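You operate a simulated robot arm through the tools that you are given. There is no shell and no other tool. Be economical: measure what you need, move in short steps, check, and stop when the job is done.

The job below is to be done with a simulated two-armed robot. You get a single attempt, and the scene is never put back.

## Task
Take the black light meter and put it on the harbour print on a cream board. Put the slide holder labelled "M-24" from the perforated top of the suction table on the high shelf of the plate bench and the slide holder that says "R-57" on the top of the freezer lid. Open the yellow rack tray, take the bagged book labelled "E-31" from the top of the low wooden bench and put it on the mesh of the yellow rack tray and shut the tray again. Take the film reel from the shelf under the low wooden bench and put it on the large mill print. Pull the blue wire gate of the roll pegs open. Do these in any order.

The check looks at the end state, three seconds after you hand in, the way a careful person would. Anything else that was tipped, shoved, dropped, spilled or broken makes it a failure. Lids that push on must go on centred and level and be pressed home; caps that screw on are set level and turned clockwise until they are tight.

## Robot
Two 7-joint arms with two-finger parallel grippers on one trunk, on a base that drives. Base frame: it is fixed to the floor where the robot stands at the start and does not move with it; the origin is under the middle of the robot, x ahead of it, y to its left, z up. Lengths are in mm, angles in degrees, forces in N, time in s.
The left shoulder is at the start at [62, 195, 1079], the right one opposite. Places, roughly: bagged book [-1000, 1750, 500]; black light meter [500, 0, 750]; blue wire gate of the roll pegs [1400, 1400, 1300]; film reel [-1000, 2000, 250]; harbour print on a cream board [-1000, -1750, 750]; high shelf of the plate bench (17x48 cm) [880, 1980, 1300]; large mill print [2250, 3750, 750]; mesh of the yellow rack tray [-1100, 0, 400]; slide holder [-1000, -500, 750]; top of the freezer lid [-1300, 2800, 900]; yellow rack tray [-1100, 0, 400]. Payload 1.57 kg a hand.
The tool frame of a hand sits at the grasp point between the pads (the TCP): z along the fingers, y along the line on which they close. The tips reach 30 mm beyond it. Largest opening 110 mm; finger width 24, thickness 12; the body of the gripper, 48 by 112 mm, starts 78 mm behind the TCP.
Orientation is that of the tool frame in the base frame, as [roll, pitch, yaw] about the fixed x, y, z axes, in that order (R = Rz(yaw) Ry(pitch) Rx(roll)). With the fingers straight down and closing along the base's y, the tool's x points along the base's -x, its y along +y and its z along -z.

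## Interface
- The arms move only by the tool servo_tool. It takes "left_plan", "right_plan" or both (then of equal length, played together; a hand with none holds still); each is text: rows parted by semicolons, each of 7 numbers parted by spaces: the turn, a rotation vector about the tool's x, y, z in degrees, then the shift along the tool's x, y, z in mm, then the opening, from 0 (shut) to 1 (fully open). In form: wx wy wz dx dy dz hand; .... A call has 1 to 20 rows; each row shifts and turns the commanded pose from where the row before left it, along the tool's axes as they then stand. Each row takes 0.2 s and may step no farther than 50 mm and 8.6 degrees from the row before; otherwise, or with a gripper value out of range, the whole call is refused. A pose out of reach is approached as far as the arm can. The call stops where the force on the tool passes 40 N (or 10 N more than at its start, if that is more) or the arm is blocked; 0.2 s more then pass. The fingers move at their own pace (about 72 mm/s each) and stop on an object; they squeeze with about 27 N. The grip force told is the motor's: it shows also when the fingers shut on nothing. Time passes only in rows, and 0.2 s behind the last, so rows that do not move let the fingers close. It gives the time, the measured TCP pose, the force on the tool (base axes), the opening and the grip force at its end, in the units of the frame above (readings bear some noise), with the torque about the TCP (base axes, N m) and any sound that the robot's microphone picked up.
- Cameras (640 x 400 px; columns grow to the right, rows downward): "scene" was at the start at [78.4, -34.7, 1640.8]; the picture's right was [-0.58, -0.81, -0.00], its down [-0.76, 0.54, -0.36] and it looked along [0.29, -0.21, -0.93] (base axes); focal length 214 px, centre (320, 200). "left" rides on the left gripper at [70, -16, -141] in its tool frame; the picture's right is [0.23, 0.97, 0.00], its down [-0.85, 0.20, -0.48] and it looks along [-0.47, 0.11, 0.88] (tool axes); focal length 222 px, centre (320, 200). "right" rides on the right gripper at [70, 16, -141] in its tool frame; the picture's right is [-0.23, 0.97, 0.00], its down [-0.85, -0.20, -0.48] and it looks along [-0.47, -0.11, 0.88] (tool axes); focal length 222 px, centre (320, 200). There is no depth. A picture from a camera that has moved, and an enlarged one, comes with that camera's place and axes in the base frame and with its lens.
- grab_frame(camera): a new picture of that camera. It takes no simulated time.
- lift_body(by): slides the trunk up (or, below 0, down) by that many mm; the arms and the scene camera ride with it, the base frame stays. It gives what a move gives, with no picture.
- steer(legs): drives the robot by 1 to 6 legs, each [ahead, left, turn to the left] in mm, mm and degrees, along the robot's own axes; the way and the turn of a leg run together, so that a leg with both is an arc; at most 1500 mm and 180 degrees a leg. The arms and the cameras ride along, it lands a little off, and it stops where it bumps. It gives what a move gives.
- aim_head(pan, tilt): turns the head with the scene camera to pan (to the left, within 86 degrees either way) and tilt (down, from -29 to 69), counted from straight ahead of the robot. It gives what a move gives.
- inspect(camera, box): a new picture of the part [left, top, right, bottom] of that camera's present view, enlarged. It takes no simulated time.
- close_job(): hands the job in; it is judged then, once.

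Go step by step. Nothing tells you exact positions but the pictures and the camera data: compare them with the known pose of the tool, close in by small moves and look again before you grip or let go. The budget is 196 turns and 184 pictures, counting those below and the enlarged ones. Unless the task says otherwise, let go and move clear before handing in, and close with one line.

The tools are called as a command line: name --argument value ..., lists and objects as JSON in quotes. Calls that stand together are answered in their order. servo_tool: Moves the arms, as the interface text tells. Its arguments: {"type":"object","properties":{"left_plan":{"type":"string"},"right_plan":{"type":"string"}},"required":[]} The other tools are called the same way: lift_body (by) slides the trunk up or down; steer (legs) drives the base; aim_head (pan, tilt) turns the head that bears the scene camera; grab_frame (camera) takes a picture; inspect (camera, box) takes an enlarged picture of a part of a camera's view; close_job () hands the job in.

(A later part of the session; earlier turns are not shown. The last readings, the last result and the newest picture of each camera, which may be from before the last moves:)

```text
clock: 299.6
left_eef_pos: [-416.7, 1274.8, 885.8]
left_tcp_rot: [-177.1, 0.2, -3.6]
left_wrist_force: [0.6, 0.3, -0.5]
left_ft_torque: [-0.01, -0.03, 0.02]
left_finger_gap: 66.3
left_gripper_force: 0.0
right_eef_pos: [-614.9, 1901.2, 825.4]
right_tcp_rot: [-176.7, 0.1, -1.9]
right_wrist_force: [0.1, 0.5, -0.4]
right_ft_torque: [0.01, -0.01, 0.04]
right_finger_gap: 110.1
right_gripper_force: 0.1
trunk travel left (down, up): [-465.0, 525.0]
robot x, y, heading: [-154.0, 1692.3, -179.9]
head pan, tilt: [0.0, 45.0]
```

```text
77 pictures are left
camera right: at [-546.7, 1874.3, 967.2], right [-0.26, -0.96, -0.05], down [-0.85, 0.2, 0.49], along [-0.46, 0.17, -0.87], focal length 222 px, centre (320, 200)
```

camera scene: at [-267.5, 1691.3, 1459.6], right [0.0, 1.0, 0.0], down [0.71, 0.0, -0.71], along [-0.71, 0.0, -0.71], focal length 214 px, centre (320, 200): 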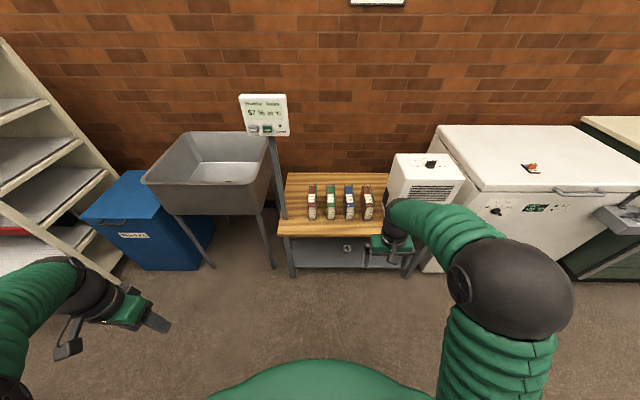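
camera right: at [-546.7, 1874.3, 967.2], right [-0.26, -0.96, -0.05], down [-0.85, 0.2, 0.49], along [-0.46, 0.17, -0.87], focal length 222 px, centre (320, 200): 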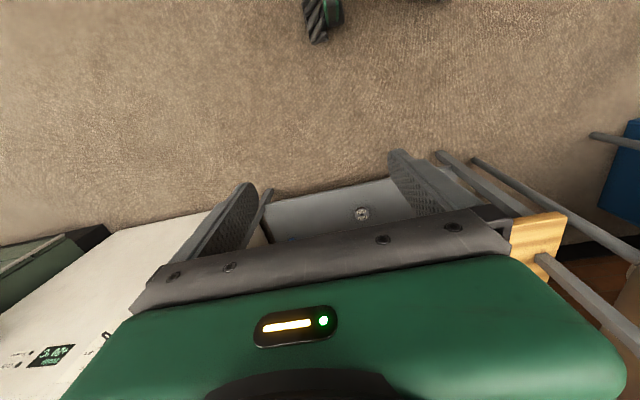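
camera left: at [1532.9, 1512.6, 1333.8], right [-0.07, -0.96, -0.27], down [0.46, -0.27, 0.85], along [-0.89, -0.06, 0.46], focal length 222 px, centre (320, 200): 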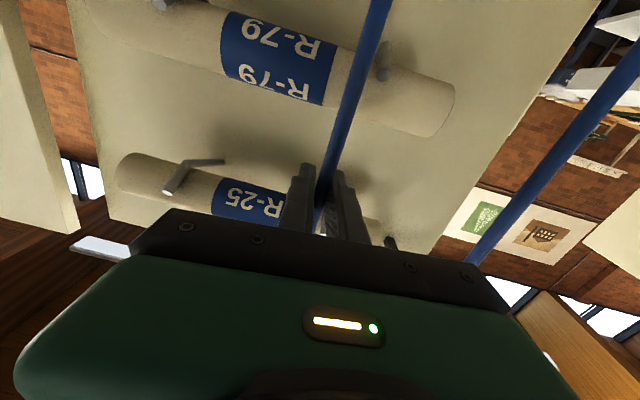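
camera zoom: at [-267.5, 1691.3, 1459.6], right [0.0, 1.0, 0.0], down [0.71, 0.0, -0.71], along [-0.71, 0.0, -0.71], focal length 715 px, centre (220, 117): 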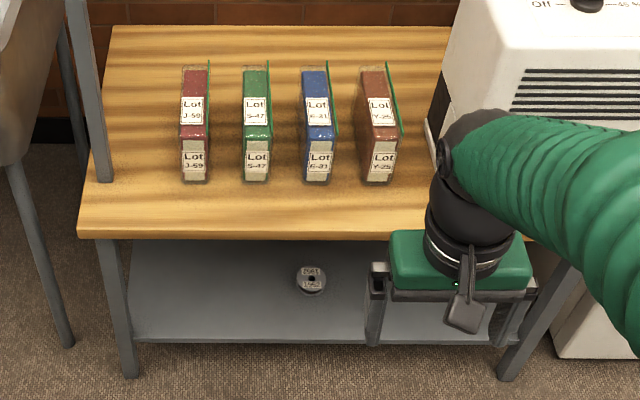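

Books stand upright on the bench: E-31 (blue) at about x -1065…-1245, y≈1855, 45 mm wide. The reel is on the lower shelf ≈ [-1015, 1867, 265]. I'll fetch the reel first with the right hand tilted 45° to reach under the bench edge.

steer --legs '[[200, 0, 0]]'

servo_tool --right_plan "0 -8.5 0 0 0 0 1;0 -8.5 0 0 0 0 1;0 -8.5 0 0 0 0 1;0 -8.5 0 0 0 0 1;0 -8.5 0 0 0 0 1;-3 0 0 0 0 0 1;0 0 0 0 0 0 1"

lift_body --by -350

grab_frame --camera "right"

grab_frame --camera "scene"

```text
clock: 301.2
left_eef_pos: [-616.0, 1274.4, 886.3]
left_tcp_rot: [-177.2, -0.1, -3.5]
left_wrist_force: [-0.4, 0.0, 0.1]
left_ft_torque: [0.01, 0.0, 0.01]
left_finger_gap: 65.9
left_gripper_force: 0.0
right_eef_pos: [-815.1, 1898.8, 825.8]
right_tcp_rot: [-176.7, 0.1, -1.9]
right_wrist_force: [0.5, -0.3, 0.0]
right_ft_torque: [-0.02, 0.0, 0.0]
right_finger_gap: 110.0
right_gripper_force: 0.0
trunk travel left (down, up): [-465.0, 525.0]
robot x, y, heading: [-352.4, 1694.9, -179.7]
head pan, tilt: [0.0, 45.0]
```

```text
clock: 302.8
left_eef_pos: [-615.8, 1275.1, 887.0]
left_tcp_rot: [-177.1, 0.1, -3.5]
left_wrist_force: [0.5, -0.3, -0.3]
left_ft_torque: [0.0, 0.01, 0.03]
left_finger_gap: 66.2
left_gripper_force: 0.2
right_eef_pos: [-821.6, 1900.3, 826.8]
right_tcp_rot: [-178.8, 42.5, 1.0]
right_wrist_force: [-0.3, 0.6, -0.2]
right_ft_torque: [0.0, -0.01, 0.02]
right_finger_gap: 110.0
right_gripper_force: 0.1
right hand out of reach, approached as far as the arm can: row 5
trunk travel left (down, up): [-465.0, 525.0]
robot x, y, heading: [-351.6, 1695.1, -179.7]
head pan, tilt: [0.0, 45.0]
```

```text
clock: 306.2
left_eef_pos: [-614.9, 1275.9, 535.2]
left_tcp_rot: [-177.1, 0.0, -3.5]
left_wrist_force: [-0.3, 0.1, -0.8]
left_ft_torque: [-0.01, -0.01, -0.03]
left_finger_gap: 65.9
left_gripper_force: 0.1
right_eef_pos: [-820.5, 1899.9, 477.3]
right_tcp_rot: [-178.7, 42.5, 0.9]
right_wrist_force: [-0.1, 0.7, 1.4]
right_ft_torque: [-0.01, 0.0, -0.02]
right_finger_gap: 110.0
right_gripper_force: 0.0
trunk travel left (down, up): [-115.0, 875.0]
robot x, y, heading: [-350.7, 1689.8, -179.9]
head pan, tilt: [0.0, 45.0]
```

```text
76 pictures are left
camera right: at [-673.7, 1883.5, 534.9], right [-0.16, -0.98, 0.14], down [-0.31, 0.18, 0.93], along [-0.94, 0.11, -0.33], focal length 222 px, centre (320, 200)
```

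right: 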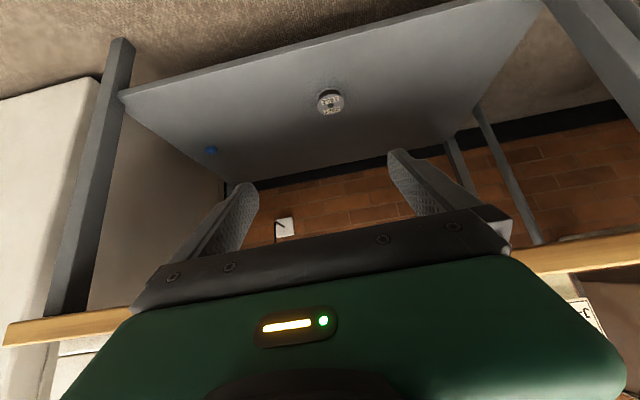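

```text
75 pictures are left
camera scene: at [-465.2, 1690.9, 1109.8], right [0.0, 1.0, 0.0], down [0.71, 0.0, -0.71], along [-0.71, 0.0, -0.71], focal length 214 px, centre (320, 200)
```

scene: 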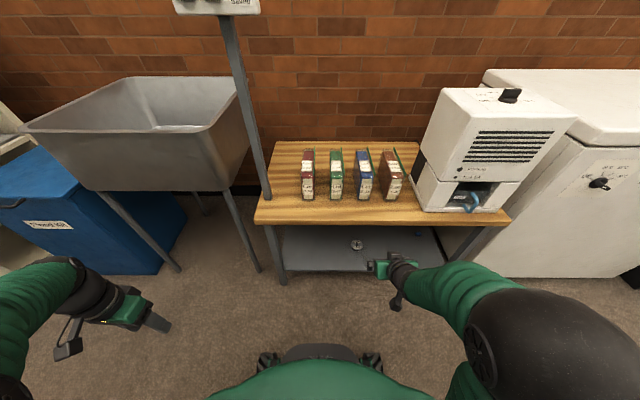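

inspect --camera "right" --box '[270, 60, 400, 140]'

inspect --camera "scene" --box '[280, 135, 430, 275]'

```text
4.92 times, centred on (335, 100) of right
camera zoom: at [-673.7, 1883.5, 534.9], right [-0.16, -0.98, 0.14], down [-0.31, 0.18, 0.93], along [-0.94, 0.11, -0.33], focal length 1094 px, centre (246, 692)
```

zoom: 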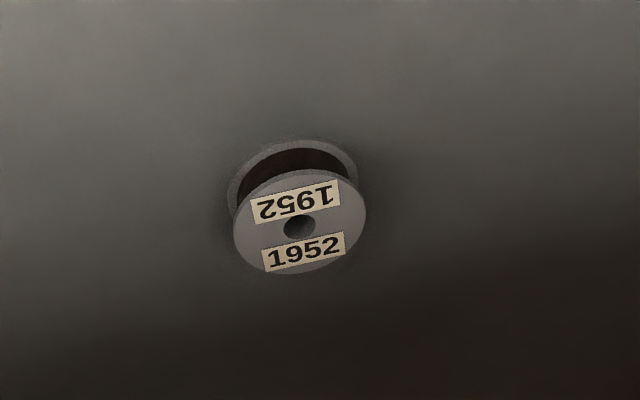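

```text
2.86 times, centred on (355, 205) of scene
camera zoom: at [-465.2, 1690.9, 1109.8], right [0.0, 1.0, 0.0], down [0.71, 0.0, -0.71], along [-0.71, 0.0, -0.71], focal length 613 px, centre (220, 186)
```

zoom: 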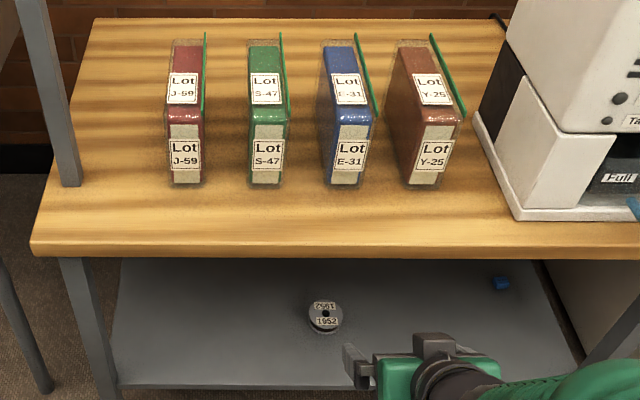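

The reel (61 mm across, lying flat) is at about [-1088, 1880, 165]. Advancing along the tilted hand axis beneath the bench edge.

servo_tool --right_plan "0 0 0 3 7 40 1;0 0 0 3 7 40 1;0 0 0 3 6 40 1;0 0 0 0 0 40 1;0 0 0 0 0 40 1;0 0 0 0 0 40 1;0 0 0 0 0 0 1"

grab_frame --camera "right"

grab_frame --camera "scene"

```text
clock: 307.8
left_eef_pos: [-616.4, 1274.2, 535.1]
left_tcp_rot: [-177.0, 0.1, -3.4]
left_wrist_force: [0.3, 0.0, 0.3]
left_ft_torque: [-0.05, 0.0, -0.03]
left_finger_gap: 66.0
left_gripper_force: 0.0
right_eef_pos: [-975.9, 1883.2, 293.2]
right_tcp_rot: [-178.7, 42.4, 0.9]
right_wrist_force: [0.6, 0.1, -0.2]
right_ft_torque: [0.04, 0.0, 0.01]
right_finger_gap: 110.0
right_gripper_force: 0.1
trunk travel left (down, up): [-115.0, 875.0]
robot x, y, heading: [-351.8, 1693.9, -179.9]
head pan, tilt: [0.0, 45.0]
```

```text
72 pictures are left
camera right: at [-829.2, 1866.4, 350.3], right [-0.17, -0.98, 0.14], down [-0.31, 0.18, 0.93], along [-0.94, 0.11, -0.33], focal length 222 px, centre (320, 200)
```

right: 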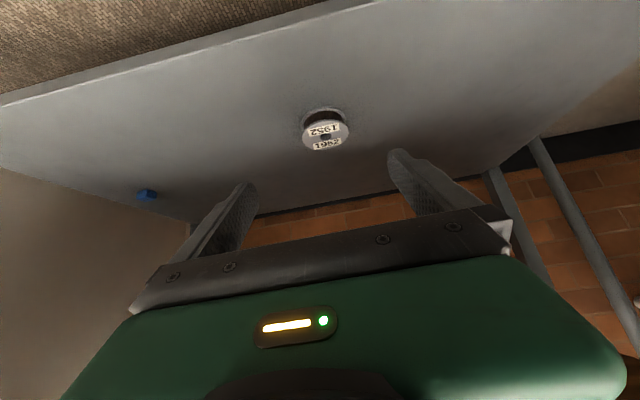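

```text
71 pictures are left
camera scene: at [-466.1, 1690.8, 1109.6], right [0.0, 1.0, 0.0], down [0.71, 0.0, -0.71], along [-0.71, 0.0, -0.71], focal length 214 px, centre (320, 200)
```

scene: 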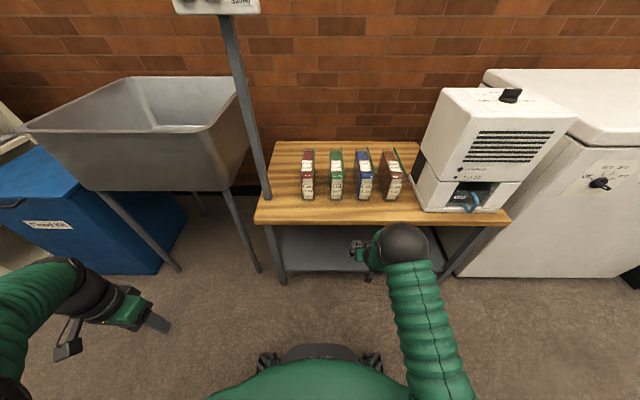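

servo_tool --right_plan "0 0 0 4 5 35 1;0 0 0 4 4 35 1;0 0 0 0 0 30 0.85;0 0 0 0 0 0 0.85"

grab_frame --camera "right"

```text
clock: 308.8
left_eef_pos: [-614.9, 1274.6, 536.2]
left_tcp_rot: [-177.1, 0.0, -3.5]
left_wrist_force: [-0.1, 0.1, 0.4]
left_ft_torque: [0.01, 0.03, 0.01]
left_finger_gap: 65.9
left_gripper_force: 0.2
right_eef_pos: [-1037.4, 1875.2, 213.1]
right_tcp_rot: [-178.8, 42.5, 1.0]
right_wrist_force: [-0.1, 0.5, 0.0]
right_ft_torque: [-0.04, -0.05, 0.02]
right_finger_gap: 93.7
right_gripper_force: 0.1
trunk travel left (down, up): [-115.0, 875.0]
robot x, y, heading: [-355.4, 1690.1, -179.8]
head pan, tilt: [0.0, 45.0]
```

```text
70 pictures are left
camera right: at [-890.1, 1858.7, 271.9], right [-0.16, -0.98, 0.14], down [-0.31, 0.18, 0.93], along [-0.94, 0.11, -0.33], focal length 222 px, centre (320, 200)
```

right: 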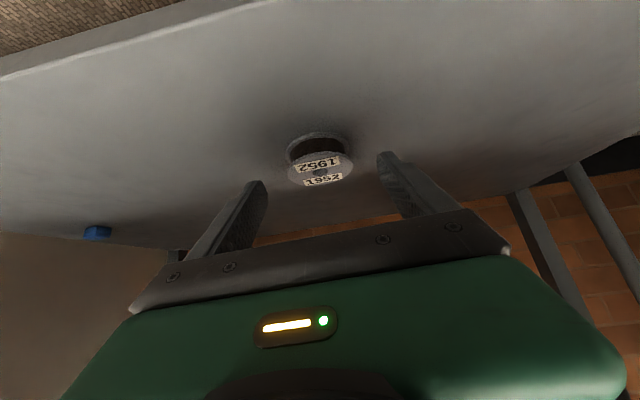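

servo_tool --right_plan "0 0 0 0 0 10 0.85;0 0 0 0 0 10 0.85;0 0 0 0 0 8 0.85;0 0 0 0 0 0 0.85;0 0 0 0 0 0 0.85"

grab_frame --camera "right"

```text
clock: 310.0
left_eef_pos: [-615.5, 1273.3, 535.9]
left_tcp_rot: [-177.0, 0.1, -3.5]
left_wrist_force: [-0.4, 0.3, 0.1]
left_ft_torque: [-0.01, 0.02, 0.0]
left_finger_gap: 65.8
left_gripper_force: 0.1
right_eef_pos: [-1056.7, 1875.0, 193.9]
right_tcp_rot: [-178.7, 42.4, 1.0]
right_wrist_force: [-0.8, 0.1, -0.2]
right_ft_torque: [-0.01, 0.01, 0.02]
right_finger_gap: 93.4
right_gripper_force: 0.0
trunk travel left (down, up): [-115.0, 875.0]
robot x, y, heading: [-354.5, 1690.0, -179.9]
head pan, tilt: [0.0, 45.0]
```

```text
69 pictures are left
camera right: at [-909.1, 1858.6, 251.7], right [-0.16, -0.98, 0.14], down [-0.31, 0.18, 0.93], along [-0.94, 0.11, -0.33], focal length 222 px, centre (320, 200)
```

right: 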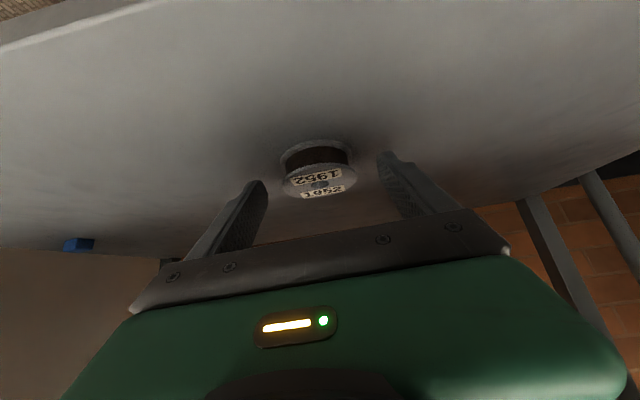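

Reel's top disc centre works out at [-1081, 1875, 173]. Advancing 17 mm more and gripping.

servo_tool --right_plan "0 0 0 1 -1 7 0.85;0 0 0 0 0 6 0.85;0 0 0 0 0 4 0.85;0 0 0 0 0 0 0.3;0 0 0 0 0 0 0.3;0 0 0 0 0 0 0.3;0 0 0 0 0 0 0.3"

grab_frame --camera "right"

```text
clock: 310.8
left_eef_pos: [-611.7, 1274.0, 536.6]
left_tcp_rot: [-177.0, 0.3, -3.5]
left_wrist_force: [0.2, 0.1, 0.2]
left_ft_torque: [0.01, -0.03, 0.0]
left_finger_gap: 65.8
left_gripper_force: 0.1
right_eef_pos: [-1064.9, 1875.5, 189.2]
right_tcp_rot: [-178.8, 43.0, 1.2]
right_wrist_force: [32.5, 0.7, 36.6]
right_ft_torque: [-1.73, -0.61, 1.64]
right_finger_gap: 92.3
right_gripper_force: 0.1
trunk travel left (down, up): [-115.0, 875.0]
robot x, y, heading: [-353.1, 1694.4, -179.9]
head pan, tilt: [0.0, 45.0]
stopped in row 3 (right hand): the force on the tool passed its limit at 156 N (the readings are from after the stop); the commanded pose is now the measured one
```

```text
68 pictures are left
camera right: at [-917.8, 1858.9, 245.6], right [-0.16, -0.98, 0.14], down [-0.3, 0.18, 0.94], along [-0.94, 0.11, -0.32], focal length 222 px, centre (320, 200)
```

right: 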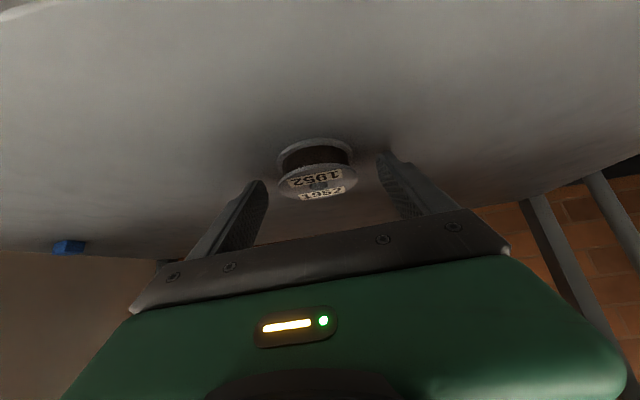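

Tips have reached the shelf; the reel's rim lies between the pads. Easing up 2 mm and closing.

servo_tool --right_plan "0 0 0 1.5 0 -1.5 0.85;0 0 0 0 0 0 0.3;0 0 0 0 0 0 0.3;0 0 0 0 0 0 0.3;0 0 0 0 0 0 0.3"

grab_frame --camera "right"

```text
clock: 312.0
left_eef_pos: [-613.1, 1276.0, 535.8]
left_tcp_rot: [-177.0, 0.3, -3.5]
left_wrist_force: [0.6, -0.4, -0.6]
left_ft_torque: [0.0, -0.02, -0.04]
left_finger_gap: 66.1
left_gripper_force: 0.0
right_eef_pos: [-1064.9, 1878.8, 189.4]
right_tcp_rot: [-178.5, 43.0, 1.0]
right_wrist_force: [1.2, -5.5, 32.2]
right_ft_torque: [-1.08, 0.28, 0.2]
right_finger_gap: 57.6
right_gripper_force: 26.5
trunk travel left (down, up): [-115.0, 875.0]
robot x, y, heading: [-352.6, 1693.6, -179.4]
head pan, tilt: [0.0, 45.0]
```

```text
67 pictures are left
camera right: at [-917.4, 1861.3, 244.8], right [-0.17, -0.98, 0.14], down [-0.3, 0.18, 0.94], along [-0.94, 0.11, -0.32], focal length 222 px, centre (320, 200)
```

right: 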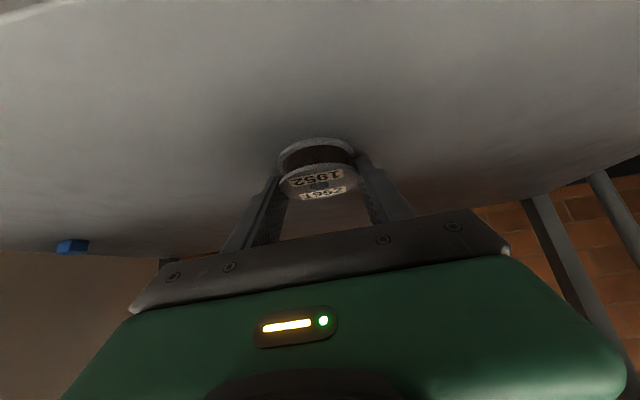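

Gripped (57.6 mm). Backing out along the hand axis and checking that the reel comes along.

servo_tool --right_plan "0 0 0 -5 0 -5 0.3;0 0 0 -10 0 -10 0.3;0 0 0 0 0 -20 0.3;0 0 0 0 0 0 0.3"

grab_frame --camera "right"

```text
clock: 313.0
left_eef_pos: [-613.8, 1274.5, 534.6]
left_tcp_rot: [-177.1, 0.1, -3.4]
left_wrist_force: [-0.1, 1.3, 0.1]
left_ft_torque: [0.06, 0.0, 0.0]
left_finger_gap: 65.7
left_gripper_force: 0.0
right_eef_pos: [-1050.4, 1875.7, 217.7]
right_tcp_rot: [-178.7, 42.3, 1.1]
right_wrist_force: [0.1, -0.7, -1.8]
right_ft_torque: [0.0, 0.0, 0.01]
right_finger_gap: 57.2
right_gripper_force: 26.9
trunk travel left (down, up): [-115.0, 875.0]
robot x, y, heading: [-352.5, 1688.2, -179.6]
head pan, tilt: [0.0, 45.0]
```

```text
66 pictures are left
camera right: at [-903.3, 1858.6, 276.1], right [-0.16, -0.98, 0.14], down [-0.31, 0.18, 0.93], along [-0.94, 0.11, -0.33], focal length 222 px, centre (320, 200)
```

right: 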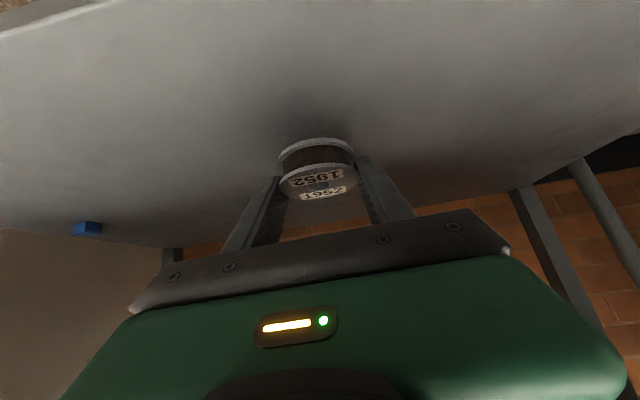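

Reel held securely. Drawing it fully out, raising the trunk, then moving to take the book with the left hand.

servo_tool --right_plan "0 0 0 0 0 -30 0.3;0 0 0 0 0 -40 0.3;0 0 0 0 0 -40 0.3;0 0 0 0 0 -40 0.3;0 0 0 0 0 -40 0.3;0 0 0 0 0 -40 0.3;0 0 0 0 0 -40 0.3;0 0 0 0 0 0 0.3"

steer --legs '[[-120, 0, 0]]'

lift_body --by 370

grab_frame --camera "right"

```text
clock: 314.8
left_eef_pos: [-614.4, 1274.6, 535.2]
left_tcp_rot: [-177.1, 0.1, -3.5]
left_wrist_force: [0.2, -0.3, -0.8]
left_ft_torque: [-0.01, 0.03, 0.01]
left_finger_gap: 65.9
left_gripper_force: 0.0
right_eef_pos: [-867.4, 1873.3, 418.1]
right_tcp_rot: [-178.7, 42.3, 1.1]
right_wrist_force: [0.1, 0.5, -0.2]
right_ft_torque: [-0.03, 0.03, -0.02]
right_finger_gap: 57.5
right_gripper_force: 27.2
trunk travel left (down, up): [-115.0, 875.0]
robot x, y, heading: [-355.2, 1693.4, -179.8]
head pan, tilt: [0.0, 45.0]
```

```text
clock: 316.0
left_eef_pos: [-492.9, 1274.6, 536.2]
left_tcp_rot: [-177.1, 0.0, -3.5]
left_wrist_force: [0.4, -0.6, 0.3]
left_ft_torque: [0.04, -0.02, 0.02]
left_finger_gap: 66.4
left_gripper_force: 0.0
right_eef_pos: [-748.4, 1873.1, 417.8]
right_tcp_rot: [-178.6, 42.4, 1.0]
right_wrist_force: [0.5, 0.4, -0.7]
right_ft_torque: [-0.01, -0.03, 0.01]
right_finger_gap: 57.1
right_gripper_force: 26.8
trunk travel left (down, up): [-115.0, 875.0]
robot x, y, heading: [-234.6, 1690.4, -180.0]
head pan, tilt: [0.0, 45.0]
```

```text
clock: 319.6
left_eef_pos: [-494.8, 1274.6, 906.3]
left_tcp_rot: [-177.1, 0.1, -3.6]
left_wrist_force: [1.0, 0.3, 0.2]
left_ft_torque: [0.01, -0.01, 0.01]
left_finger_gap: 65.8
left_gripper_force: 0.1
right_eef_pos: [-749.2, 1873.4, 788.0]
right_tcp_rot: [-178.8, 42.4, 1.1]
right_wrist_force: [-0.3, 0.5, -0.3]
right_ft_torque: [0.0, 0.01, 0.0]
right_finger_gap: 56.7
right_gripper_force: 26.8
trunk travel left (down, up): [-485.0, 505.0]
robot x, y, heading: [-232.7, 1690.7, -180.0]
head pan, tilt: [0.0, 45.0]
```

```text
65 pictures are left
camera right: at [-601.3, 1857.1, 845.9], right [-0.16, -0.98, 0.14], down [-0.31, 0.18, 0.93], along [-0.94, 0.11, -0.33], focal length 222 px, centre (320, 200)
```

right: 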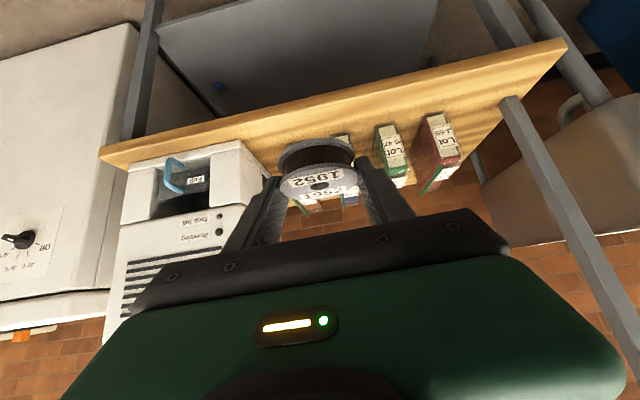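

Reel is out. I'll tuck the right hand higher/back (clear of the dehumidifier), then line the left hand up with the blue E-31 book.

servo_tool --right_plan "0 0 0 -7 0 -38 0.3;0 0 0 -8 0 -38 0.3;0 0 0 -8 0 -38 0.3;0 0 0 -8 0 -38 0.3;0 0 0 -8 0 -38 0.3;0 0 0 -8 0 -38 0.3;0 0 0 0 0 0 0.3" --left_plan "3 0 0 0 -20 0 0.7;0 0 -3.5 -40 -20 0 0.7;0 0 0 -40 -30 0 0.7;0 0 0 -40 -30 0 0.7;0 0 0 -40 -30 0 0.7;0 0 0 -30 -30 0 0.7;0 0 0 0 0 0 0.7"

steer --legs '[[0, -240, 0], [220, 0, 0]]'

grab_frame --camera "left"

grab_frame --camera "scene"

```text
clock: 321.2
left_eef_pos: [-680.9, 1437.8, 921.9]
left_tcp_rot: [-174.1, -0.3, 0.0]
left_wrist_force: [0.1, -0.5, -0.1]
left_ft_torque: [-0.03, 0.03, -0.01]
left_finger_gap: 77.0
left_gripper_force: 0.1
right_eef_pos: [-664.7, 1874.4, 958.0]
right_tcp_rot: [-178.9, 42.6, 1.0]
right_wrist_force: [-0.6, -0.5, -0.9]
right_ft_torque: [0.0, -0.01, 0.0]
right_finger_gap: 57.0
right_gripper_force: 27.4
right hand out of reach, approached as far as the arm can: row 4, 5, 6
trunk travel left (down, up): [-485.0, 505.0]
robot x, y, heading: [-233.0, 1693.7, -179.5]
head pan, tilt: [0.0, 45.0]
```

```text
clock: 324.3
left_eef_pos: [-906.0, 1673.2, 920.1]
left_tcp_rot: [-174.1, -0.3, 0.1]
left_wrist_force: [-0.8, -0.6, -0.7]
left_ft_torque: [0.03, -0.01, -0.01]
left_finger_gap: 77.2
left_gripper_force: 0.0
right_eef_pos: [-889.7, 2108.4, 959.2]
right_tcp_rot: [-178.8, 42.5, 1.2]
right_wrist_force: [0.0, 0.1, -1.4]
right_ft_torque: [-0.01, -0.01, 0.0]
right_finger_gap: 57.3
right_gripper_force: 26.8
trunk travel left (down, up): [-485.0, 505.0]
robot x, y, heading: [-452.0, 1930.1, -179.7]
head pan, tilt: [0.0, 45.0]
```

```text
64 pictures are left
camera left: at [-836.4, 1673.9, 1062.3], right [0.23, -0.97, -0.1], down [-0.86, -0.25, 0.45], along [-0.46, -0.02, -0.89], focal length 222 px, centre (320, 200)
```

left: 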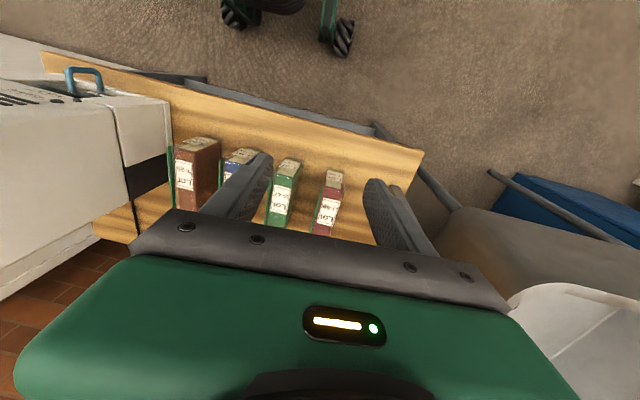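

```text
63 pictures are left
camera scene: at [-568.0, 1928.1, 1479.7], right [0.0, 1.0, 0.0], down [0.71, 0.0, -0.71], along [-0.71, 0.0, -0.71], focal length 214 px, centre (320, 200)
```

scene: 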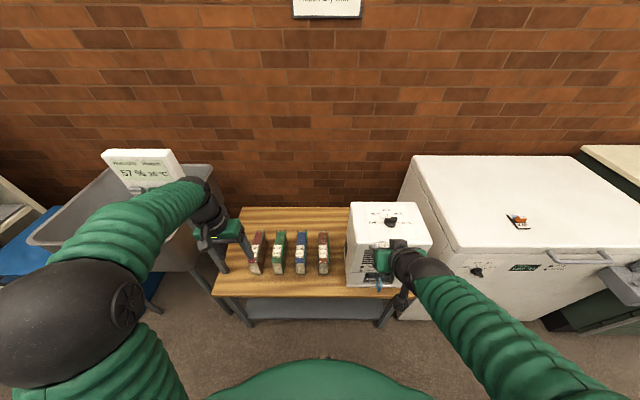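

Moving the left hand across toward the book's line first (keeping its elbow away from the sign post), and raising slightly.

servo_tool --left_plan "-6 0 0 0 -40 0 0.7;0 0 0 0 -40 0 0.7;0 0 0 -20 -40 0 0.7;0 0 0 -30 -35 0 0.7;0 0 0 -30 -30 0 0.7;0 0 0 0 0 0 0.7"

lift_body --by 40

grab_frame --camera "left"

grab_frame --camera "scene"

```text
clock: 325.7
left_eef_pos: [-984.5, 1859.2, 925.9]
left_tcp_rot: [179.8, -0.2, 0.1]
left_wrist_force: [0.1, -0.4, -0.6]
left_ft_torque: [0.0, 0.03, -0.04]
left_finger_gap: 76.7
left_gripper_force: 0.0
right_eef_pos: [-889.2, 2111.0, 959.5]
right_tcp_rot: [-178.8, 42.5, 1.1]
right_wrist_force: [0.4, -1.2, 0.3]
right_ft_torque: [0.01, 0.01, 0.01]
right_finger_gap: 57.2
right_gripper_force: 26.8
trunk travel left (down, up): [-485.0, 505.0]
robot x, y, heading: [-452.7, 1924.4, -179.7]
head pan, tilt: [0.0, 45.0]
```

```text
clock: 326.5
left_eef_pos: [-985.5, 1858.5, 964.6]
left_tcp_rot: [179.8, -0.3, 0.1]
left_wrist_force: [-1.0, -0.1, 0.6]
left_ft_torque: [0.0, 0.01, 0.04]
left_finger_gap: 77.0
left_gripper_force: 0.0
right_eef_pos: [-891.0, 2110.8, 997.4]
right_tcp_rot: [-178.8, 42.4, 1.0]
right_wrist_force: [-0.8, -0.1, -0.3]
right_ft_torque: [-0.03, -0.03, -0.01]
right_finger_gap: 57.3
right_gripper_force: 27.2
trunk travel left (down, up): [-525.0, 465.0]
robot x, y, heading: [-450.9, 1931.2, -179.7]
head pan, tilt: [0.0, 45.0]
```

```text
62 pictures are left
camera left: at [-916.4, 1874.7, 1105.6], right [0.23, -0.97, 0.0], down [-0.86, -0.2, 0.47], along [-0.46, -0.11, -0.88], focal length 222 px, centre (320, 200)
```

left: 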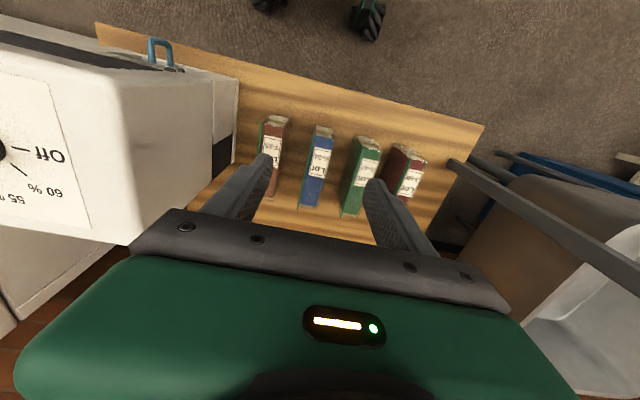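

```text
61 pictures are left
camera scene: at [-569.0, 1930.0, 1519.6], right [0.0, 1.0, 0.0], down [0.71, 0.0, -0.71], along [-0.71, 0.0, -0.71], focal length 214 px, centre (320, 200)
```

scene: 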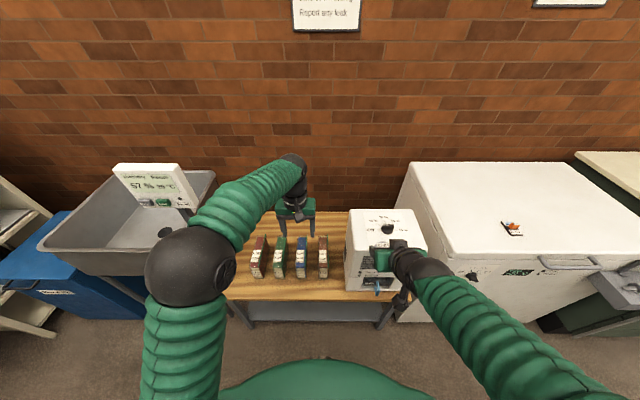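

steer --legs '[[75, 0, 0]]'

servo_tool --left_plan "0 0 0 -25 13 20 0.7;0 0 0 -25 12 40 0.7;0 0 0 0 0 40 0.7;0 0 0 0 0 40 0.7;0 0 0 0 0 40 0.7;0 0 0 0 0 0 0.7"

grab_frame --camera "left"

```text
clock: 327.5
left_eef_pos: [-1059.2, 1858.1, 965.7]
left_tcp_rot: [179.9, -0.2, 0.1]
left_wrist_force: [-1.1, 0.0, 0.7]
left_ft_torque: [0.02, -0.05, 0.01]
left_finger_gap: 77.0
left_gripper_force: 0.2
right_eef_pos: [-965.8, 2110.9, 998.1]
right_tcp_rot: [-178.9, 42.5, 1.1]
right_wrist_force: [-0.4, 0.0, -1.4]
right_ft_torque: [-0.02, 0.01, 0.02]
right_finger_gap: 57.2
right_gripper_force: 26.7
trunk travel left (down, up): [-525.0, 465.0]
robot x, y, heading: [-527.6, 1928.6, -179.8]
head pan, tilt: [0.0, 45.0]
```

```text
clock: 328.9
left_eef_pos: [-1108.2, 1832.2, 786.9]
left_tcp_rot: [179.9, -0.2, 0.1]
left_wrist_force: [0.2, 0.4, 0.7]
left_ft_torque: [-0.02, -0.01, -0.03]
left_finger_gap: 77.2
left_gripper_force: 0.1
right_eef_pos: [-962.8, 2110.2, 999.7]
right_tcp_rot: [-178.7, 42.5, 1.0]
right_wrist_force: [1.3, 0.1, -0.6]
right_ft_torque: [0.03, -0.02, -0.02]
right_finger_gap: 57.0
right_gripper_force: 26.5
trunk travel left (down, up): [-525.0, 465.0]
robot x, y, heading: [-533.1, 1930.7, -179.5]
head pan, tilt: [0.0, 45.0]
```

```text
60 pictures are left
camera left: at [-1038.4, 1848.9, 926.6], right [0.23, -0.97, 0.0], down [-0.86, -0.2, 0.48], along [-0.46, -0.11, -0.88], focal length 222 px, centre (320, 200)
```

left: 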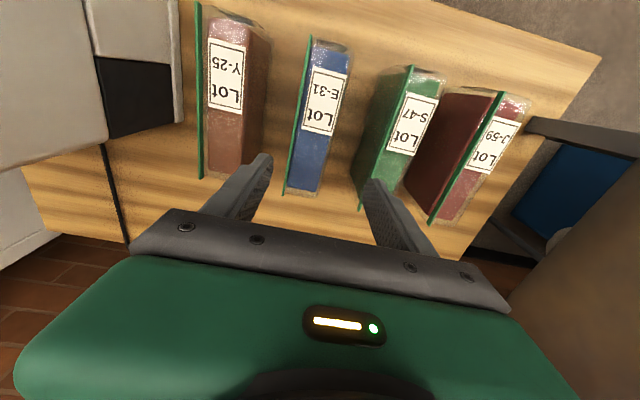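

servo_tool --left_plan "0 0 0 16 -9 20 0.7;0 0 0 0 0 40 0.7;0 0 0 0 0 30 0.7;0 0 0 0 0 0 0.7"

grab_frame --camera "left"

```text
clock: 329.9
left_eef_pos: [-1091.5, 1840.7, 696.6]
left_tcp_rot: [179.9, -0.2, 0.0]
left_wrist_force: [0.0, 0.3, 0.3]
left_ft_torque: [0.01, 0.03, 0.04]
left_finger_gap: 77.1
left_gripper_force: 0.1
right_eef_pos: [-963.1, 2110.0, 998.9]
right_tcp_rot: [-178.8, 42.5, 1.1]
right_wrist_force: [0.3, 0.5, -0.6]
right_ft_torque: [0.0, 0.0, -0.02]
right_finger_gap: 57.2
right_gripper_force: 26.9
trunk travel left (down, up): [-525.0, 465.0]
robot x, y, heading: [-531.7, 1926.7, -180.0]
head pan, tilt: [0.0, 45.0]
```

```text
59 pictures are left
camera left: at [-1022.5, 1857.1, 837.0], right [0.23, -0.97, 0.0], down [-0.86, -0.2, 0.48], along [-0.46, -0.11, -0.88], focal length 222 px, centre (320, 200)
```

left: 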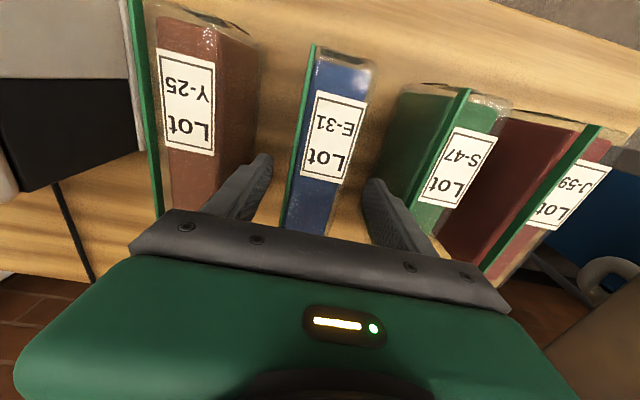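

servo_tool --left_plan "0 0 0 0 0 20 0.7;0 0 0 0 0 20 0.7;0 0 0 0 0 20 0.7;0 0 0 0 0 12 0.7;0 0 0 0 0 0 0.7;0 0 0 0 0 0 0.2;0 0 0 0 0 0 0.2;0 0 0 0 0 0 0.2;0 0 0 0 0 0 0.2"

grab_frame --camera "left"

```text
clock: 331.9
left_eef_pos: [-1091.7, 1842.0, 623.0]
left_tcp_rot: [179.9, -0.3, 0.1]
left_wrist_force: [0.2, 1.2, -0.4]
left_ft_torque: [0.19, 0.37, -0.13]
left_finger_gap: 47.6
left_gripper_force: 27.1
right_eef_pos: [-963.8, 2110.5, 997.0]
right_tcp_rot: [-178.8, 42.5, 1.1]
right_wrist_force: [0.3, 0.5, -0.2]
right_ft_torque: [0.01, -0.03, 0.01]
right_finger_gap: 57.0
right_gripper_force: 27.3
trunk travel left (down, up): [-525.0, 465.0]
robot x, y, heading: [-530.4, 1926.8, -179.7]
head pan, tilt: [0.0, 45.0]
```

```text
58 pictures are left
camera left: at [-1022.8, 1857.6, 764.4], right [0.23, -0.97, 0.0], down [-0.86, -0.2, 0.47], along [-0.46, -0.11, -0.88], focal length 222 px, centre (320, 200)
```

left: 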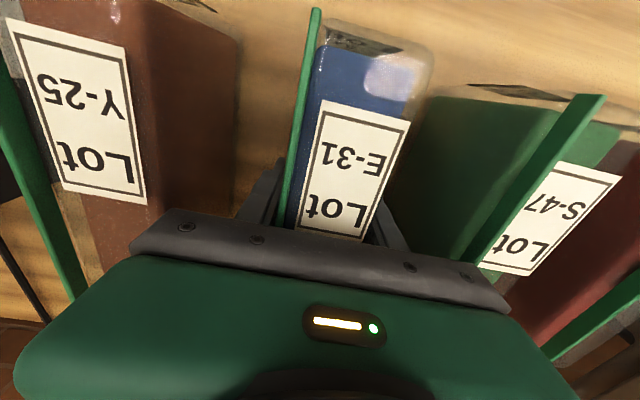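

E-31 gripped (47.6 mm). Lifting straight up.

servo_tool --left_plan "0 0 0 0 0 -10 0.2;0 0 0 0 0 -30 0.2;0 0 0 0 0 -40 0.2;0 0 0 0 0 -40 0.2;0 0 0 0 0 -40 0.2;0 0 0 0 0 -40 0.2;0 0 0 0 0 -30 0.2;0 0 0 0 0 0 0.2"

grab_frame --camera "scene"

```text
clock: 333.7
left_eef_pos: [-1093.1, 1842.8, 853.9]
left_tcp_rot: [179.9, -0.4, 0.2]
left_wrist_force: [-0.5, -0.3, -4.1]
left_ft_torque: [0.0, 0.02, -0.03]
left_finger_gap: 47.9
left_gripper_force: 27.1
right_eef_pos: [-964.4, 2110.1, 998.1]
right_tcp_rot: [-178.9, 42.3, 1.2]
right_wrist_force: [-0.4, 0.3, -1.2]
right_ft_torque: [0.01, -0.02, 0.03]
right_finger_gap: 57.4
right_gripper_force: 27.2
trunk travel left (down, up): [-525.0, 465.0]
robot x, y, heading: [-524.2, 1931.8, -179.6]
head pan, tilt: [0.0, 45.0]
```

```text
57 pictures are left
camera scene: at [-644.4, 1929.4, 1519.5], right [-0.01, 1.0, 0.0], down [0.71, 0.0, -0.7], along [-0.7, 0.0, -0.71], focal length 214 px, centre (320, 200)
```

scene: 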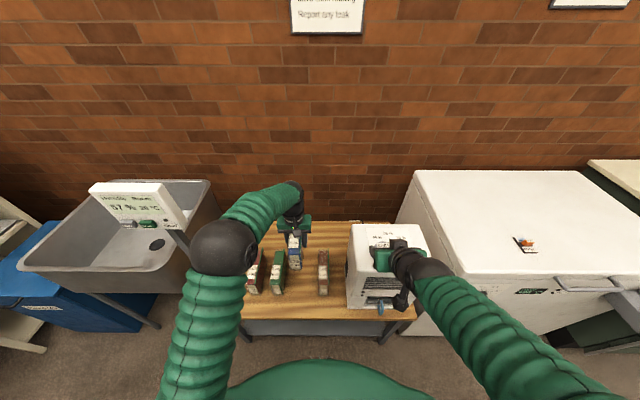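

Book is up and clear. Backing into the aisle and driving to the open yellow tray.

steer --legs '[[-490, 0, 0], [0, 1500, 0], [0, 330, 0]]'

aim_head --pan 0 --tilt 52

grab_frame --camera "scene"

grab_frame --camera "left"

```text
clock: 345.4
left_eef_pos: [-595.8, 17.6, 853.5]
left_tcp_rot: [179.6, -0.3, 0.0]
left_wrist_force: [-1.1, -0.6, -5.2]
left_ft_torque: [0.02, 0.02, -0.02]
left_finger_gap: 47.6
left_gripper_force: 27.3
right_eef_pos: [-467.5, 285.3, 997.4]
right_tcp_rot: [-179.1, 42.5, 1.0]
right_wrist_force: [0.3, 0.3, -1.3]
right_ft_torque: [-0.06, 0.01, 0.02]
right_finger_gap: 57.6
right_gripper_force: 27.2
trunk travel left (down, up): [-525.0, 465.0]
robot x, y, heading: [-30.1, 104.5, -179.6]
head pan, tilt: [0.0, 45.0]
```

```text
clock: 346.1
left_eef_pos: [-595.3, 17.0, 853.1]
left_tcp_rot: [179.8, -0.3, 0.1]
left_wrist_force: [-0.2, 0.8, -5.3]
left_ft_torque: [-0.03, 0.0, -0.01]
left_finger_gap: 48.1
left_gripper_force: 26.8
right_eef_pos: [-467.1, 284.8, 997.9]
right_tcp_rot: [-179.0, 42.5, 1.1]
right_wrist_force: [0.1, 0.0, -0.8]
right_ft_torque: [0.01, 0.0, 0.06]
right_finger_gap: 57.2
right_gripper_force: 26.8
trunk travel left (down, up): [-525.0, 465.0]
robot x, y, heading: [-32.8, 104.5, -179.7]
head pan, tilt: [0.0, 52.0]
```

```text
56 pictures are left
camera scene: at [-141.4, 105.8, 1510.0], right [0.0, 1.0, 0.0], down [0.79, 0.0, -0.61], along [-0.61, 0.0, -0.79], focal length 214 px, centre (320, 200)
```

scene: 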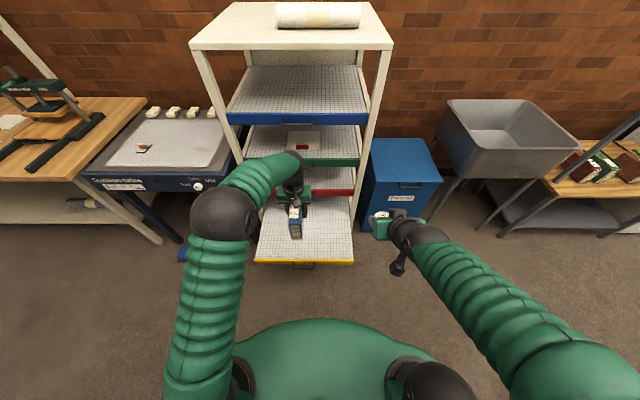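

```text
55 pictures are left
camera left: at [-526.4, 33.4, 994.1], right [0.23, -0.97, 0.0], down [-0.86, -0.2, 0.47], along [-0.46, -0.11, -0.88], focal length 222 px, centre (320, 200)
```

left: 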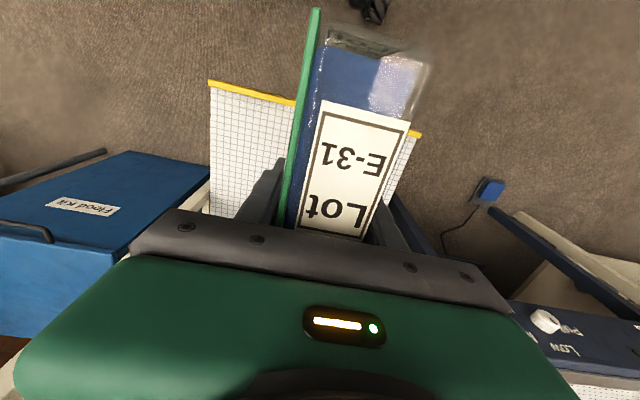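

Tray spans y -250…284, front x≈-588, open back to about -870. I'll set the book at x≈-710. Driving nearer and lowering.

steer --legs '[[95, 0, 0]]'

servo_tool --left_plan "0 0 0 -10 0 0 0.2;0 0 0 -10 0 0 0.2;0 0 0 0 0 0 0.2"

lift_body --by -250

grab_frame --camera "scene"

grab_frame --camera "left"

```text
clock: 347.2
left_eef_pos: [-691.2, 14.5, 851.2]
left_tcp_rot: [179.9, -0.4, 0.0]
left_wrist_force: [-0.7, 0.1, -5.1]
left_ft_torque: [0.01, -0.01, 0.0]
left_finger_gap: 48.0
left_gripper_force: 26.8
right_eef_pos: [-563.4, 282.6, 997.7]
right_tcp_rot: [-178.7, 42.5, 1.2]
right_wrist_force: [-0.5, -0.2, -1.1]
right_ft_torque: [-0.03, 0.0, 0.01]
right_finger_gap: 57.2
right_gripper_force: 27.4
trunk travel left (down, up): [-525.0, 465.0]
robot x, y, heading: [-124.6, 99.3, -179.8]
head pan, tilt: [0.0, 52.0]
```

```text
clock: 348.0
left_eef_pos: [-710.4, 15.2, 853.7]
left_tcp_rot: [179.9, -0.2, 0.0]
left_wrist_force: [-1.0, -1.1, -5.6]
left_ft_torque: [-0.01, 0.01, 0.01]
left_finger_gap: 48.1
left_gripper_force: 27.0
right_eef_pos: [-561.6, 283.5, 999.2]
right_tcp_rot: [-178.7, 42.6, 1.1]
right_wrist_force: [-0.5, -0.4, 0.1]
right_ft_torque: [-0.02, 0.0, 0.01]
right_finger_gap: 57.2
right_gripper_force: 27.7
trunk travel left (down, up): [-525.0, 465.0]
robot x, y, heading: [-126.3, 106.5, -179.9]
head pan, tilt: [0.0, 52.0]
```

```text
clock: 350.6
left_eef_pos: [-710.2, 16.2, 604.4]
left_tcp_rot: [179.9, -0.3, 0.1]
left_wrist_force: [1.3, -0.8, -5.3]
left_ft_torque: [0.03, -0.01, 0.03]
left_finger_gap: 48.0
left_gripper_force: 27.7
right_eef_pos: [-561.2, 283.6, 748.8]
right_tcp_rot: [-178.9, 42.5, 1.1]
right_wrist_force: [0.3, -0.4, -0.2]
right_ft_torque: [-0.04, -0.02, 0.03]
right_finger_gap: 57.4
right_gripper_force: 26.9
trunk travel left (down, up): [-275.0, 715.0]
robot x, y, heading: [-128.7, 104.7, -179.9]
head pan, tilt: [0.0, 52.0]
```

```text
54 pictures are left
camera scene: at [-236.0, 102.7, 1260.0], right [0.0, 1.0, 0.0], down [0.79, 0.0, -0.61], along [-0.61, 0.0, -0.79], focal length 214 px, centre (320, 200)
```

scene: 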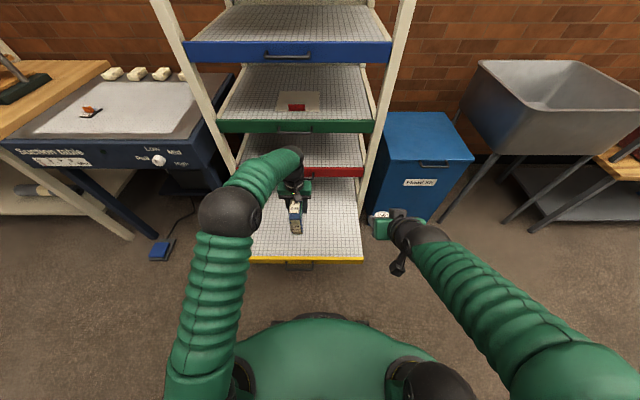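

```text
53 pictures are left
camera left: at [-641.1, 31.4, 744.4], right [0.23, -0.97, 0.0], down [-0.86, -0.2, 0.48], along [-0.46, -0.11, -0.88], focal length 222 px, centre (320, 200)
```

left: 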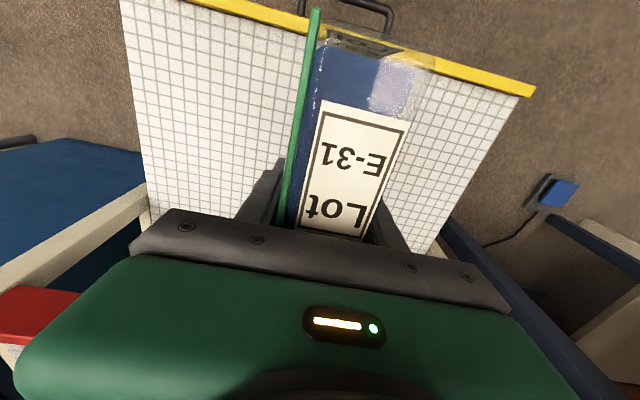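

Positioned over the tray mesh. Lowering gently.

servo_tool --left_plan "0 0 0 0 0 20 0.2;0 0 0 0 0 15 0.2;0 0 0 0 0 8 0.2;0 0 0 0 0 5 0.2;0 0 0 0 0 5 0.2;0 0 0 0 0 0 0.2"

inspect --camera "scene" --box '[220, 160, 380, 280]'

```text
clock: 352.0
left_eef_pos: [-709.1, 14.8, 550.4]
left_tcp_rot: [179.9, -0.2, 0.0]
left_wrist_force: [-0.4, 0.2, -5.0]
left_ft_torque: [0.02, -0.02, 0.01]
left_finger_gap: 48.0
left_gripper_force: 27.5
right_eef_pos: [-560.4, 283.8, 748.3]
right_tcp_rot: [-178.8, 42.6, 1.1]
right_wrist_force: [-0.4, -1.3, -1.5]
right_ft_torque: [0.01, -0.01, 0.0]
right_finger_gap: 57.2
right_gripper_force: 27.4
trunk travel left (down, up): [-275.0, 715.0]
robot x, y, heading: [-128.8, 102.2, -179.8]
head pan, tilt: [0.0, 52.0]
```

```text
3.33 times, centred on (300, 220) of scene
camera zoom: at [-236.1, 102.7, 1260.0], right [0.0, 1.0, 0.0], down [0.79, 0.0, -0.61], along [-0.61, 0.0, -0.79], focal length 715 px, centre (387, 133)
```

zoom: 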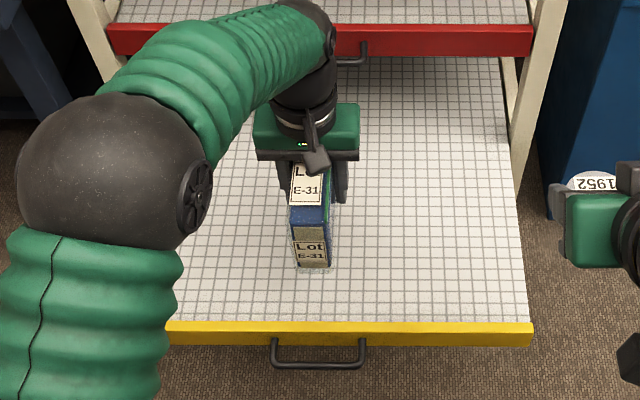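

servo_tool --left_plan "0 0 0 0 0 4 0.2;0 0 0 0 0 4 0.2;0 0 0 0 0 4 0.2;0 0 0 0 0 3 0.2;0 0 0 0 0 0 0.2"

```text
clock: 353.2
left_eef_pos: [-710.9, 16.6, 534.2]
left_tcp_rot: [179.9, -0.2, 0.1]
left_wrist_force: [0.6, -0.1, -4.5]
left_ft_torque: [-0.01, 0.04, 0.0]
left_finger_gap: 48.0
left_gripper_force: 27.2
right_eef_pos: [-562.2, 283.7, 750.0]
right_tcp_rot: [-178.8, 42.4, 1.1]
right_wrist_force: [0.1, 0.3, -0.9]
right_ft_torque: [0.01, 0.01, -0.02]
right_finger_gap: 57.3
right_gripper_force: 27.4
trunk travel left (down, up): [-275.0, 715.0]
robot x, y, heading: [-128.6, 98.6, -179.8]
head pan, tilt: [0.0, 52.0]
```

servo_tool --left_plan "0 0 0 0 0 4 0.2;0 0 0 0 0 3 0.2;0 0 0 0 0 3 0.2;0 0 0 0 0 3 0.2;0 0 0 0 0 0 0.2"

inspect --camera "scene" --box '[220, 160, 380, 280]'

```text
clock: 354.4
left_eef_pos: [-709.7, 14.8, 522.6]
left_tcp_rot: [179.9, -0.3, -0.1]
left_wrist_force: [-0.3, -0.3, -5.1]
left_ft_torque: [0.01, 0.03, 0.03]
left_finger_gap: 47.9
left_gripper_force: 26.9
right_eef_pos: [-560.5, 283.8, 748.9]
right_tcp_rot: [-178.8, 42.5, 1.1]
right_wrist_force: [0.3, -0.6, -0.8]
right_ft_torque: [0.01, -0.02, 0.02]
right_finger_gap: 57.0
right_gripper_force: 27.2
trunk travel left (down, up): [-275.0, 715.0]
robot x, y, heading: [-125.3, 99.7, -179.8]
head pan, tilt: [0.0, 52.0]
```

```text
3.33 times, centred on (300, 220) of scene
camera zoom: at [-236.1, 102.7, 1260.0], right [0.0, 1.0, 0.0], down [0.79, 0.0, -0.61], along [-0.61, 0.0, -0.79], focal length 715 px, centre (387, 133)
```

zoom: 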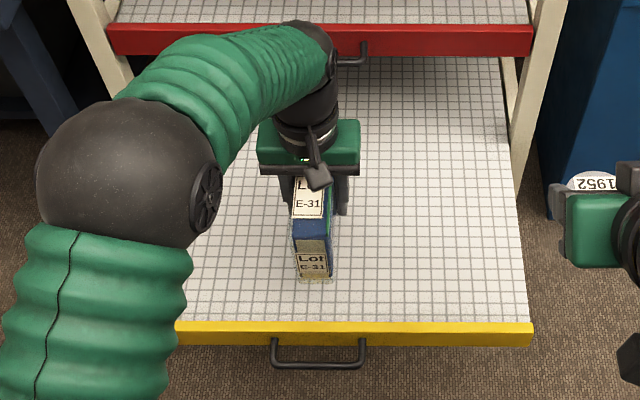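

servo_tool --left_plan "0 0 0 0 0 3 0.2;0 0 0 0 0 3 0.2;0 0 0 0 0 3 0.2;0 0 0 0 0 3 0.2;0 0 0 0 0 0 0.2"

```text
clock: 355.6
left_eef_pos: [-709.1, 14.6, 511.3]
left_tcp_rot: [180.0, -0.2, 0.0]
left_wrist_force: [-0.5, -0.1, -5.8]
left_ft_torque: [0.03, 0.0, -0.02]
left_finger_gap: 47.3
left_gripper_force: 26.9
right_eef_pos: [-561.1, 282.8, 748.0]
right_tcp_rot: [-178.8, 42.4, 1.0]
right_wrist_force: [0.1, 0.4, -1.0]
right_ft_torque: [0.01, -0.02, -0.03]
right_finger_gap: 56.9
right_gripper_force: 27.1
trunk travel left (down, up): [-275.0, 715.0]
robot x, y, heading: [-125.4, 103.9, -179.9]
head pan, tilt: [0.0, 52.0]
```

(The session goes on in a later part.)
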